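You operate a simulated robot arm through the tools that you are given. There is no shell and no other tool. Be economical: measure what you need, move in short steps, check, and stop when the job is done.

Carry out the task below with a simulated robot arm. There is one attempt and no reset: what you move stays moved.

TASK
Open the tray of the tinting machine.

It is judged by the outcome, as a careful person would: the job done as asked, and still so three seconds after it is handed in. It fails if anything else is knocked over, pushed out of place, dropped, spilled or broken.

THE ROBOT
A 6-joint arm with a two-finger parallel gripper, fixed in place. Base frame: the origin is at the foot of the arm, x ahead of it, y to its left, z up; the work surface is at about z = 805. Lengths are in mm, angles in rad, forces in N, time in s.
With the tool pointing down near the work surface it reaches from about 260 to 680 mm from the base axis. Its first joint turns from -1.152 to 1.152 rad. Payload 2.9 kg.
Tool frame: the origin (TCP) lies between the finger pads and is the grasp point; the fingertips stand 30 mm ahead of it; z points along the fingers, y is the line along which they close. The gripper opens to 110 mm. The fingers are 20 mm wide and 10 mm thick; the gripper's body (48 by 112 mm) begins 55 mm behind the TCP.
Orientation is that of the tool frame in the base frame, as [roll, pitch, yaw] about the fixed x, y, z axes, in that order (R = Rz(yaw) Ry(pitch) Rx(roll)). With the fingers straight down and closing along the base's y, the tool's x points along the base's -x, its y along +y and its z along -z.

THE INTERFACE
- The arm moves only by the tool jog_arm. Its argument "commands" is a list of rows, each an object of numbers (a shift or turn left out is 0, a gripper value left out holds the last): "x", "y", "z": the shift along the tool's x, y, z in units of 20 mm (1.0 is 20 mm); "ax", "ay", "az": the turn, a rotation vector about the tool's x, y, z in units of 8 degrees (1.0 is 8 degrees); "gripper": the finger opening in m, from 0 to 0.11. In form: [{"x": .., "y": .., "z": .., "ax": .., "ay": .., "az": .., "gripper": ..}, ...]. A call has 1 to 12 rows; each row shifts and turns the commanded pose from where the row before left it, along the tool's axes as they then stand. A call with a number of a shift or a turn outside -1 to 1 is refused whole. A row lasts 0.2 s, in which the tool goes at most 50 mm and 0.15 rad; a call with a longer step from one row to the next is refused whole, and so is a gripper value outside its range. A pose out of reach is approached as far as the arm can. The call stops where the force on the tool passes 40 N (or 10 N more than at its start, if that is more) or the arm is blocked; 0.2 s more then pass. The fingers move at their own pace (about 108 mm/s each) and stop on an object; they squeeze with about 42 N. The grip force told is the motor's: it shows also when the fingers shut on nothing. Time passes only in rows, and 0.2 s behind the last, so rows that do not move let the fingers close. It gives the time, the measured TCP pose, the force on the tool (base axes), the opening and the grip force at its end, in the units of the frame above (readings bear some noise).
- Cameras (640 x 400 px; columns grow to the right, rows downward): "scene" is fixed at [92, 462.9, 1371]; the picture's right is [-0.46, -0.89, 0.00], its down [-0.62, 0.32, -0.72] and it looks along [0.64, -0.33, -0.70] (base axes); focal length 315 px, centre (320, 200). "wrist" rides on the gripper at [-36, 0, -57] in the tool frame; the picture's right is [0.00, -1.00, 0.00], its down [0.97, 0.00, -0.24] and it looks along [0.24, 0.00, 0.97] (tool axes); focal length 218 px, centre (320, 200).
- capture(camera): a new picture of that camera. No time passes.
- locate(camera, pixels): for up to 12 pixels [column, row] of the newest picture of that camera ("zoom" is the newest enlarged one), the place [x, y, z] in the base frame of the surface seen there, good to about 2 mm. No time passes.
- inspect(camera, box): a new picture of the part [left, top, right, bottom] of that camera's present view, enlarged. No time passes.
- sign_off(): hands the job in; it is judged then, once.

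Work in short steps. Measure before you move; look again where a grasp or a placing could have gone wrong, and mend it. You have 60 turns and 20 pictures in all, the two below and enlarged ones among them. Open the gripper and draw the arm clear of the work before you hand the job in, unless the task says otherwise; then end with one line.

The tools are called after "Request:" as a command line: name --argument value ..., lists and objects as JSON in quotes. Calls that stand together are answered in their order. jog_arm: Moves the arm, as the interface text tells. Its arguments: {"type":"object","properties":{"commands":{"type":"array"}},"required":["commands"]} The other tools are called the same way: capture (camera) takes a picture; locate (camera, pixels) gives the place of the surface under pixels of a picture; inspect (camera, box) takes an enlarged picture of a part of a camera's view; sign_off () hands the job in.

At the start:

```text
time: 0.0
ee_pos: [408.1, 161.4, 1028.3]
tcp_rot: [3.141, 0.001, 3.141]
force: [-0.7, -0.1, -0.5]
width: 110.0
finger_force: 0.1
```

scene: 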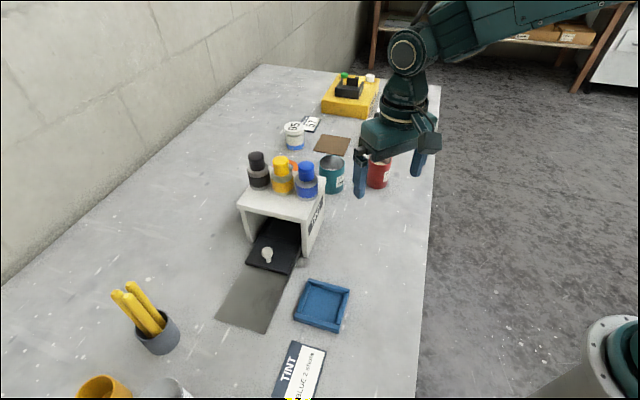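
wrist: 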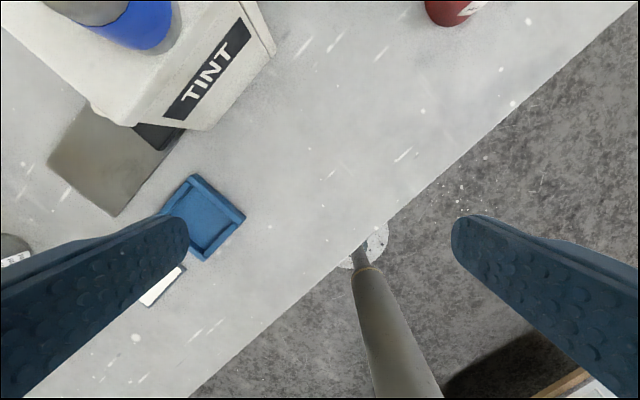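

The tinting machine is at about (285,215) in the scene with a dark tray and a pale knob at (267,255). I enlarge it.

Request:
inspect --camera "scene" --box '[200, 140, 360, 340]'

Request:
locate --camera "scene" --pixels '[[267, 252], [267, 262], [250, 265], [290, 272], [262, 226], [240, 205], [303, 221], [306, 264], [218, 316], [267, 332], [285, 275], [248, 240]]'

```text
2.00 times, centred on (280, 240) of scene
```

zoom: 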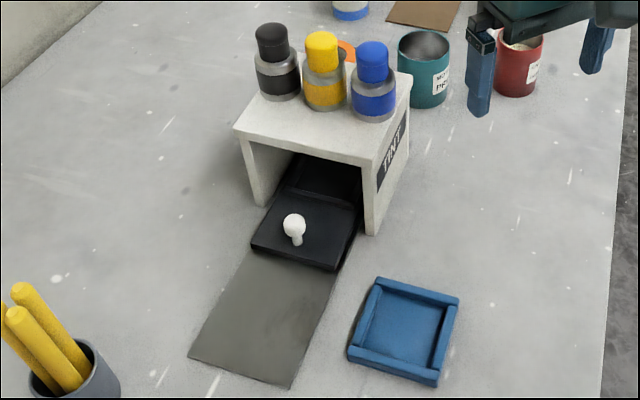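

```text
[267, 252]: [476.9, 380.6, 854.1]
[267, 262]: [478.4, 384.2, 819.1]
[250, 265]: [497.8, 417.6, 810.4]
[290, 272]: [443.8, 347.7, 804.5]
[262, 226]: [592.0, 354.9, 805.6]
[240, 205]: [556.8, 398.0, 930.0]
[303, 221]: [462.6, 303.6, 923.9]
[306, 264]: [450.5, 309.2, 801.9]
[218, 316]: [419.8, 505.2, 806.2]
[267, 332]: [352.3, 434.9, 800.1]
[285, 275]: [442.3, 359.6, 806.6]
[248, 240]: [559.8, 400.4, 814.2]
```

The knob is the handle and the pull goes out along about (-0.7, 0.7). I measure the knob, the front and the bottles more exactly.

Request:
inspect --camera "scene" --box '[227, 200, 323, 290]'

Request:
locate --camera "scene" --pixels '[[256, 154], [281, 158], [306, 166], [306, 192], [239, 203], [301, 219], [283, 188], [258, 180], [326, 180], [277, 268], [252, 262], [272, 268]]'

```text
4.44 times, centred on (275, 245) of scene
```

zoom: 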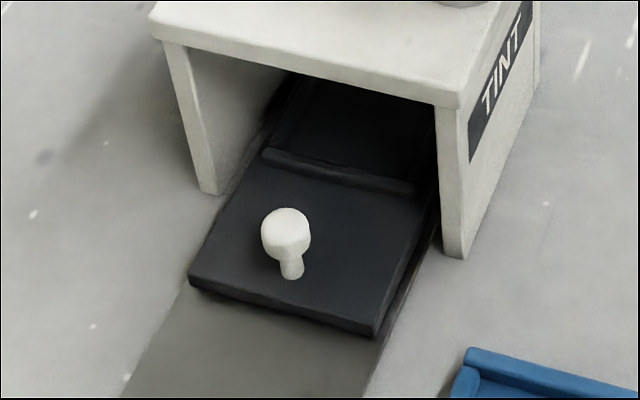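

```text
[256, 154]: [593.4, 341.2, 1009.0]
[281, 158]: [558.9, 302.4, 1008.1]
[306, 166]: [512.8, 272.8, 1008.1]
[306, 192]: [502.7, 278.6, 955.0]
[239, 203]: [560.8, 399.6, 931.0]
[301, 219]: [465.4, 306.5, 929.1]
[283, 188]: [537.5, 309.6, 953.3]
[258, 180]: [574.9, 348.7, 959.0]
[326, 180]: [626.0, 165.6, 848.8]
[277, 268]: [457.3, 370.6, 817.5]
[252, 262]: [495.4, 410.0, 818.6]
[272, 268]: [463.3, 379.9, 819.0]
```

Request:
locate --camera "zoom" --pixels '[[286, 212], [264, 235], [308, 240], [285, 245], [291, 268], [291, 280], [190, 276], [374, 326], [266, 152], [412, 188], [190, 287], [374, 336]]'

```text
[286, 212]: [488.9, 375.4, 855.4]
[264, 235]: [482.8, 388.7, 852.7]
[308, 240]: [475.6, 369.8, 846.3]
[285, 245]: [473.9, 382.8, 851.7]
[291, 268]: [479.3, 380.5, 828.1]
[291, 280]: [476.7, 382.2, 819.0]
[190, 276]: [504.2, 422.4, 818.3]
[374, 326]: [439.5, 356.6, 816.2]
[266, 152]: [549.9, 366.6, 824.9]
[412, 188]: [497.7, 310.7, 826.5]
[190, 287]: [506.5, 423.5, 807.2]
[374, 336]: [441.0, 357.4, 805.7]
```

The knob head is centred near (482, 379, 849), about 21 mm across; the pull axis is (-0.71, 0.70), with the machine front only 40 mm behind. I'll grasp with the tool yawed 45° and tilted 25° outward; first I swing wide of the bottles.

Request:
jog_arm --commands '[{"z": -1, "gripper": 0.06}, {"z": -1}, {"y": 1}, {"y": 1}, {"y": 1}, {"y": 1}, {"y": 1}, {"y": 1}, {"y": 1}, {"y": 1}, {"y": 1}, {"y": 1}]'

Request:
jog_arm --commands '[{"y": 1}, {"y": 1}, {"az": 0.9375}, {"az": 0.9375}, {"az": 0.9375}, {"az": 0.9375}, {"az": 0.9375}, {"az": 0.9375}, {"ay": -0.78}, {"ay": -0.78}, {"ay": -0.78}, {"ay": -0.78}]'

```text
time: 2.6
ee_pos: [408.8, 362.0, 1068.1]
tcp_rot: [3.14, 0.001, 3.141]
force: [0.0, 0.0, 0.4]
width: 59.9
finger_force: 0.1
```

```text
time: 5.2
ee_pos: [405.5, 397.1, 1066.5]
tcp_rot: [3.138, 0.438, 2.356]
force: [-1.0, 0.4, -1.0]
width: 59.9
finger_force: 0.1
out of reach, approached as far as the arm can: row 12
```

The orientation is reached. I move to a standoff 120 mm up the tool axis from the knob.

Request:
jog_arm --commands '[{"x": 0.237, "y": 0.3, "z": 0.855}, {"x": 0.237, "y": 0.3, "z": 0.855}, {"x": 0.237, "y": 0.3, "z": 0.855}, {"x": 0.237, "y": 0.3, "z": 0.855}, {"x": 0.237, "y": 0.3, "z": 0.855}, {"x": 0.237, "y": 0.3, "z": 0.855}, {}]'

Request:
capture --camera "wrist"

```text
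time: 6.8
ee_pos: [445.4, 409.1, 959.5]
tcp_rot: [3.141, 0.438, 2.355]
force: [0.1, -0.2, -0.1]
width: 60.2
finger_force: 0.0
```

```text
15 pictures are left
```

wrist: 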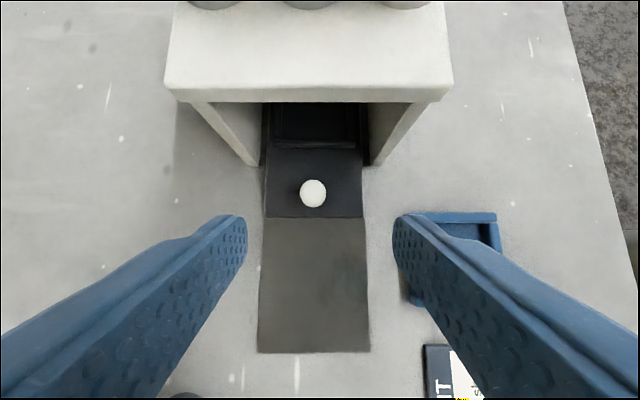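

The knob shows at (313,193), nearly centred between the fingers. I locate it from here to refine.

Request:
locate --camera "wrist" --pixels '[[313, 193], [302, 193], [324, 193], [313, 182], [313, 204], [267, 215], [361, 215]]'

```text
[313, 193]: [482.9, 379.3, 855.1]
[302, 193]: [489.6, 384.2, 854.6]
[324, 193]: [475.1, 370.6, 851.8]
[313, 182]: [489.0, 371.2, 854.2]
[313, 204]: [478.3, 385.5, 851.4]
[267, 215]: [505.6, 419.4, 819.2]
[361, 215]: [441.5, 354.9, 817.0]
```

Head centre (482.5, 378.5), top 855. I descend along the tool axis about 117 mm with small corrections.

Request:
jog_arm --commands '[{"x": 0.09, "y": 0.23, "z": 0.8}, {"z": 0.8}, {"z": 0.8}, {"z": 0.8}, {"z": 0.8}, {"z": 0.6}, {"z": 0.6}, {"z": 0.6}, {}]'

Request:
capture --camera "wrist"

Request:
capture --camera "scene"

```text
time: 8.8
ee_pos: [482.8, 382.1, 853.9]
tcp_rot: [3.141, 0.438, 2.356]
force: [-0.4, 0.3, 0.4]
width: 60.1
finger_force: 0.0
```

```text
14 pictures are left
```

wrist: 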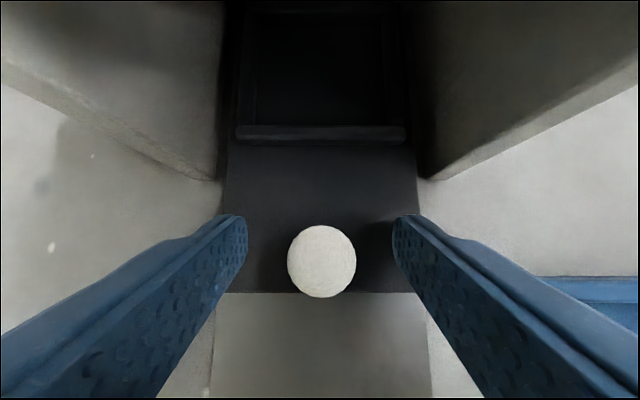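

```text
13 pictures are left
```

scene: 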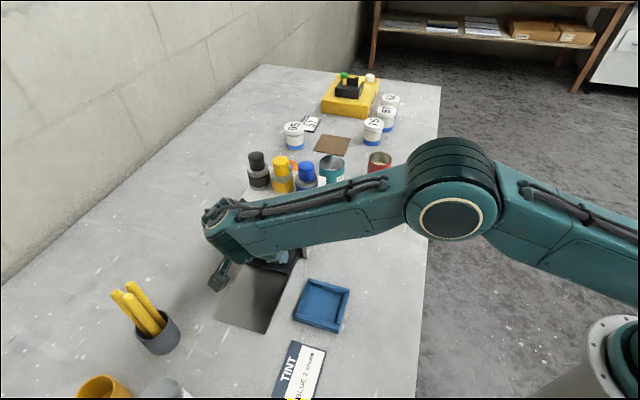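

The knob sits centred between the fingers at (322,262). I lower 2 mm and close.

Request:
jog_arm --commands '[{"z": 0.1, "gripper": 0.0}, {}, {}, {}]'

```text
time: 9.8
ee_pos: [483.1, 379.6, 853.1]
tcp_rot: [3.14, 0.436, 2.356]
force: [-1.6, 1.7, 3.6]
width: 20.9
finger_force: 45.1
```

The knob is held (20.9 mm). I pull 40 mm along (-0.71, 0.71, 0).

Request:
jog_arm --commands '[{"x": 0.453, "z": -0.212}, {"x": 0.453, "z": -0.212}, {"x": 0.453, "z": -0.212}, {"x": 0.453, "z": -0.212}, {}]'

Request:
capture --camera "wrist"

```text
time: 11.0
ee_pos: [454.2, 407.2, 853.0]
tcp_rot: [3.14, 0.438, 2.356]
force: [-4.0, -4.3, 18.7]
width: 21.0
finger_force: 44.4
```

```text
12 pictures are left
```

wrist: 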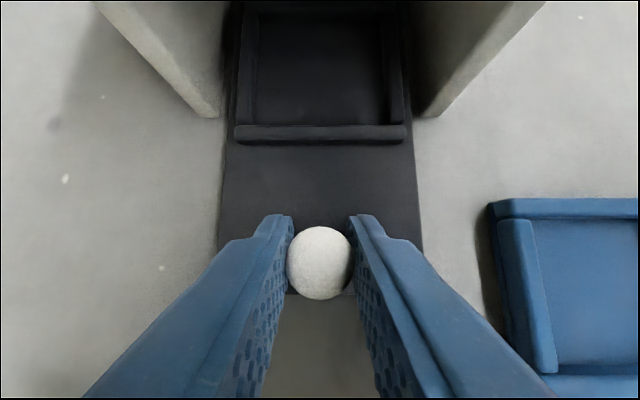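

The tray is sliding out. I continue 50 mm more, easing up 1 mm as the vertical force is 19 N.

Request:
jog_arm --commands '[{"x": 0.43, "z": -0.257}, {"x": 0.453, "z": -0.212}, {"x": 0.453, "z": -0.212}, {"x": 0.453, "z": -0.212}, {"x": 0.453, "z": -0.212}, {}]'

Request:
capture --camera "wrist"

```text
time: 12.4
ee_pos: [419.4, 443.0, 854.3]
tcp_rot: [3.141, 0.433, 2.357]
force: [7.2, 8.7, 1.7]
width: 21.1
finger_force: 45.2
```

```text
11 pictures are left
```

wrist: 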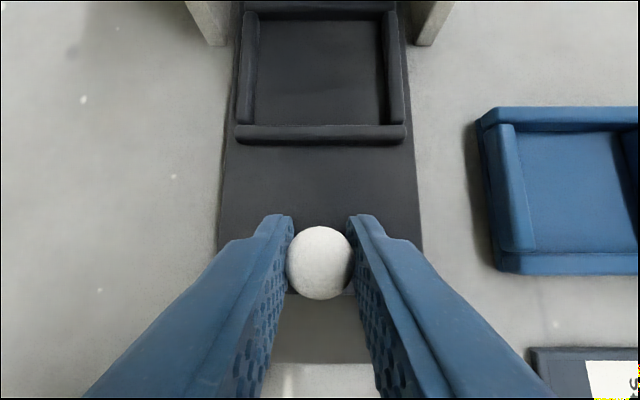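

90 mm out, still moving freely; some 35 mm of mat remains. I continue in small steps until the stop or mat end.

Request:
jog_arm --commands '[{"x": 0.227, "z": -0.106}, {"x": 0.227, "z": -0.106}, {"x": 0.227, "z": -0.106}, {"x": 0.227, "z": -0.106}, {"x": 0.227, "z": -0.106}, {"x": 0.227, "z": -0.106}, {}]'

Request:
capture --camera "scene"

```text
time: 14.0
ee_pos: [397.7, 465.2, 853.0]
tcp_rot: [3.14, 0.436, 2.358]
force: [19.2, 18.9, -9.5]
width: 21.3
finger_force: 44.7
```

```text
10 pictures are left
```

scene: 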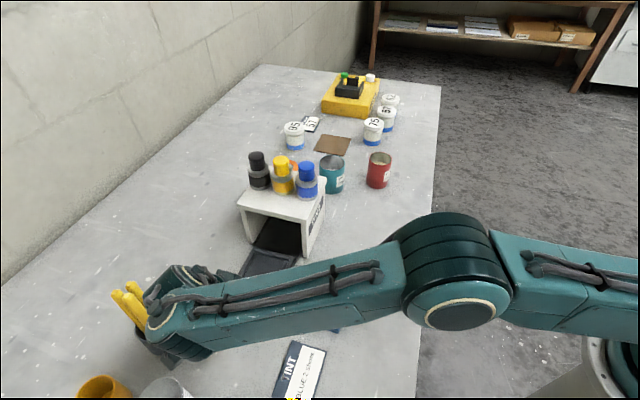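

A lateral force of 27 N has built up, and the wrist appears close to the pen cup in view (135,300). I check the clearance.

Request:
inspect --camera "scene" --box '[90, 240, 250, 360]'

Request:
locate --camera "scene" --pixels '[[133, 287], [118, 295], [145, 345], [172, 275], [150, 310], [205, 270], [260, 260], [245, 272], [293, 262]]'

Request:
capture --camera "wrist"

```text
3.33 times, centred on (170, 300) of scene
```

zoom: 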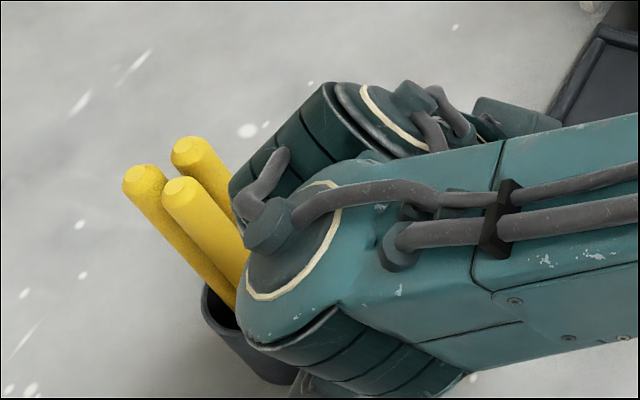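

```text
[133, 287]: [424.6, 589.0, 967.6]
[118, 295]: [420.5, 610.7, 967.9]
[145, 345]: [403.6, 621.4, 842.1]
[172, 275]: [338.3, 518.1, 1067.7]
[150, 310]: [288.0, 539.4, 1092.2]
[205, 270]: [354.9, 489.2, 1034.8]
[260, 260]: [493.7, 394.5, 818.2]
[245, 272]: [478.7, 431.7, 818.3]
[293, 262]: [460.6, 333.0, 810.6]
```

```text
8 pictures are left
```

wrist: 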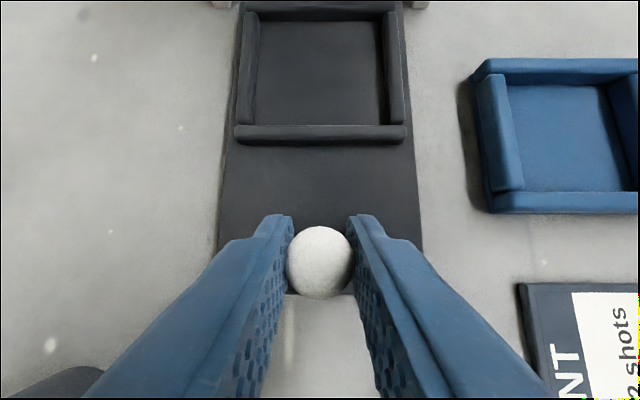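

The wrist is well clear of the pens (over 100 mm). The tray's whole cavity is outside the machine; I relieve the lateral load and pull gently 6 mm more to feel for the stop.

Request:
jog_arm --commands '[{"y": 0.1}, {}]'

Request:
jog_arm --commands '[{"x": 0.136, "z": -0.064}, {"x": 0.136, "z": -0.064}, {}]'

```text
time: 14.6
ee_pos: [398.2, 465.3, 853.5]
tcp_rot: [-3.138, 0.436, 2.355]
force: [4.3, 3.2, -5.2]
width: 21.2
finger_force: 44.9
```

```text
time: 15.4
ee_pos: [394.6, 468.1, 853.2]
tcp_rot: [-3.135, 0.436, 2.355]
force: [0.4, -8.5, -7.9]
width: 20.8
finger_force: 44.6
```

Resistance along the pull has begun (about 6 N). I pull 4 mm more to confirm.

Request:
jog_arm --commands '[{"x": 0.09, "z": -0.042}, {"x": 0.09, "z": -0.042}, {}]'

```text
time: 16.2
ee_pos: [393.0, 468.1, 853.4]
tcp_rot: [-3.141, 0.439, 2.347]
force: [7.5, -32.0, -2.6]
width: 21.3
finger_force: 45.3
```

The end stop is reached (28 N, no further motion). I ease back the strain, open to 60 mm, and withdraw along the tool axis.

Request:
jog_arm --commands '[{"x": -0.14, "z": 0.066}, {}]'

Request:
jog_arm --commands '[{"gripper": 0.06}, {}, {"z": -0.4}, {"z": -0.5}, {"z": -0.6}, {"z": -0.6}]'

Request:
capture --camera "scene"

```text
time: 16.8
ee_pos: [393.7, 469.5, 853.8]
tcp_rot: [-3.138, 0.435, 2.355]
force: [0.7, -23.6, -3.5]
width: 20.9
finger_force: 44.8
```

```text
time: 18.2
ee_pos: [384.7, 478.2, 891.7]
tcp_rot: [3.141, 0.434, 2.358]
force: [0.1, 0.5, 0.4]
width: 60.0
finger_force: 0.1
out of reach, approached as far as the arm can: row 6
```

```text
7 pictures are left
```

scene: 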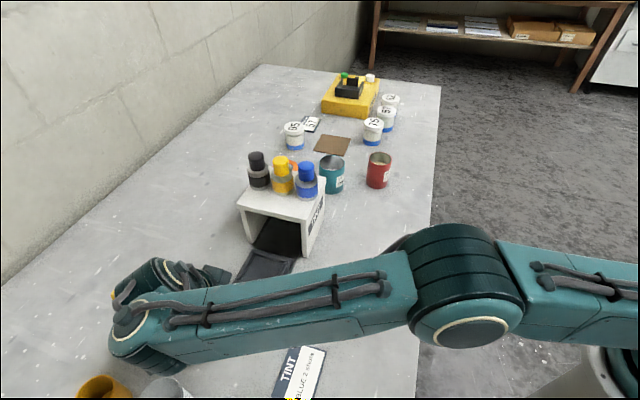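

Released. The tray is out; now I raise the arm and draw back toward -y, away from pens and machine.

Request:
jog_arm --commands '[{"x": -0.574, "y": -0.283, "z": -0.56}, {"x": -0.574, "y": -0.283, "z": -0.56}, {"x": -0.574, "y": -0.283, "z": -0.56}, {"x": -0.574, "y": -0.283, "z": -0.56}, {"x": -0.574, "y": -0.283, "z": -0.56}, {"x": -0.574, "y": -0.283, "z": -0.56}, {"x": -0.574, "y": -0.283, "z": -0.56}, {"x": -0.574, "y": -0.283, "z": -0.56}, {}]'

Request:
jog_arm --commands '[{"ay": 0.78}, {"ay": 0.78}, {"ay": 0.78}, {"ay": 0.78}, {}]'

```text
time: 20.2
ee_pos: [384.7, 412.0, 1011.5]
tcp_rot: [3.141, 0.434, 2.356]
force: [-0.2, -1.0, 0.2]
width: 60.1
finger_force: 0.1
```

```text
time: 21.4
ee_pos: [384.8, 412.9, 1010.4]
tcp_rot: [3.14, -0.003, 2.354]
force: [0.0, 0.6, -0.5]
width: 60.1
finger_force: 0.0
```

The tool is vertical again; I draw back 200 mm along -y and up, then look.

Request:
jog_arm --commands '[{"z": -1}, {"z": -1}, {"x": -0.707, "y": -0.707}, {"x": -0.707, "y": -0.707}, {"x": -0.707, "y": -0.707}, {"x": -0.707, "y": -0.707}, {"x": -0.707, "y": -0.707}, {"x": -0.707, "y": -0.707}, {"x": -0.707, "y": -0.707}, {"x": -0.707, "y": -0.707}, {"x": -0.707, "y": -0.707}, {"x": -0.707, "y": -0.707}]'

Request:
capture --camera "scene"

```text
time: 24.0
ee_pos: [385.3, 214.2, 1049.3]
tcp_rot: [3.141, 0.0, 2.355]
force: [0.2, -0.2, -0.6]
width: 59.9
finger_force: 0.0
```

```text
6 pictures are left
```

scene: 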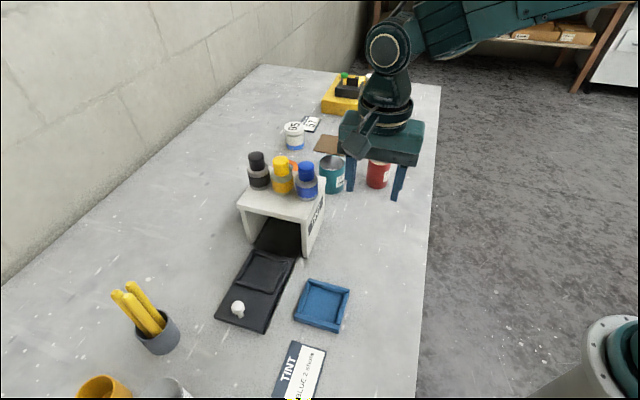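

The tray is fully out, covering the mat with its knob at (238,310). The machine, bottles, pens and blue tray are where they were, and the arm is clear.

Request:
sign_off

```text
The job is handed in.
```

The tinting machine's tray is open, pulled about 125 mm out to its end stop, and nothing else in view was moved.
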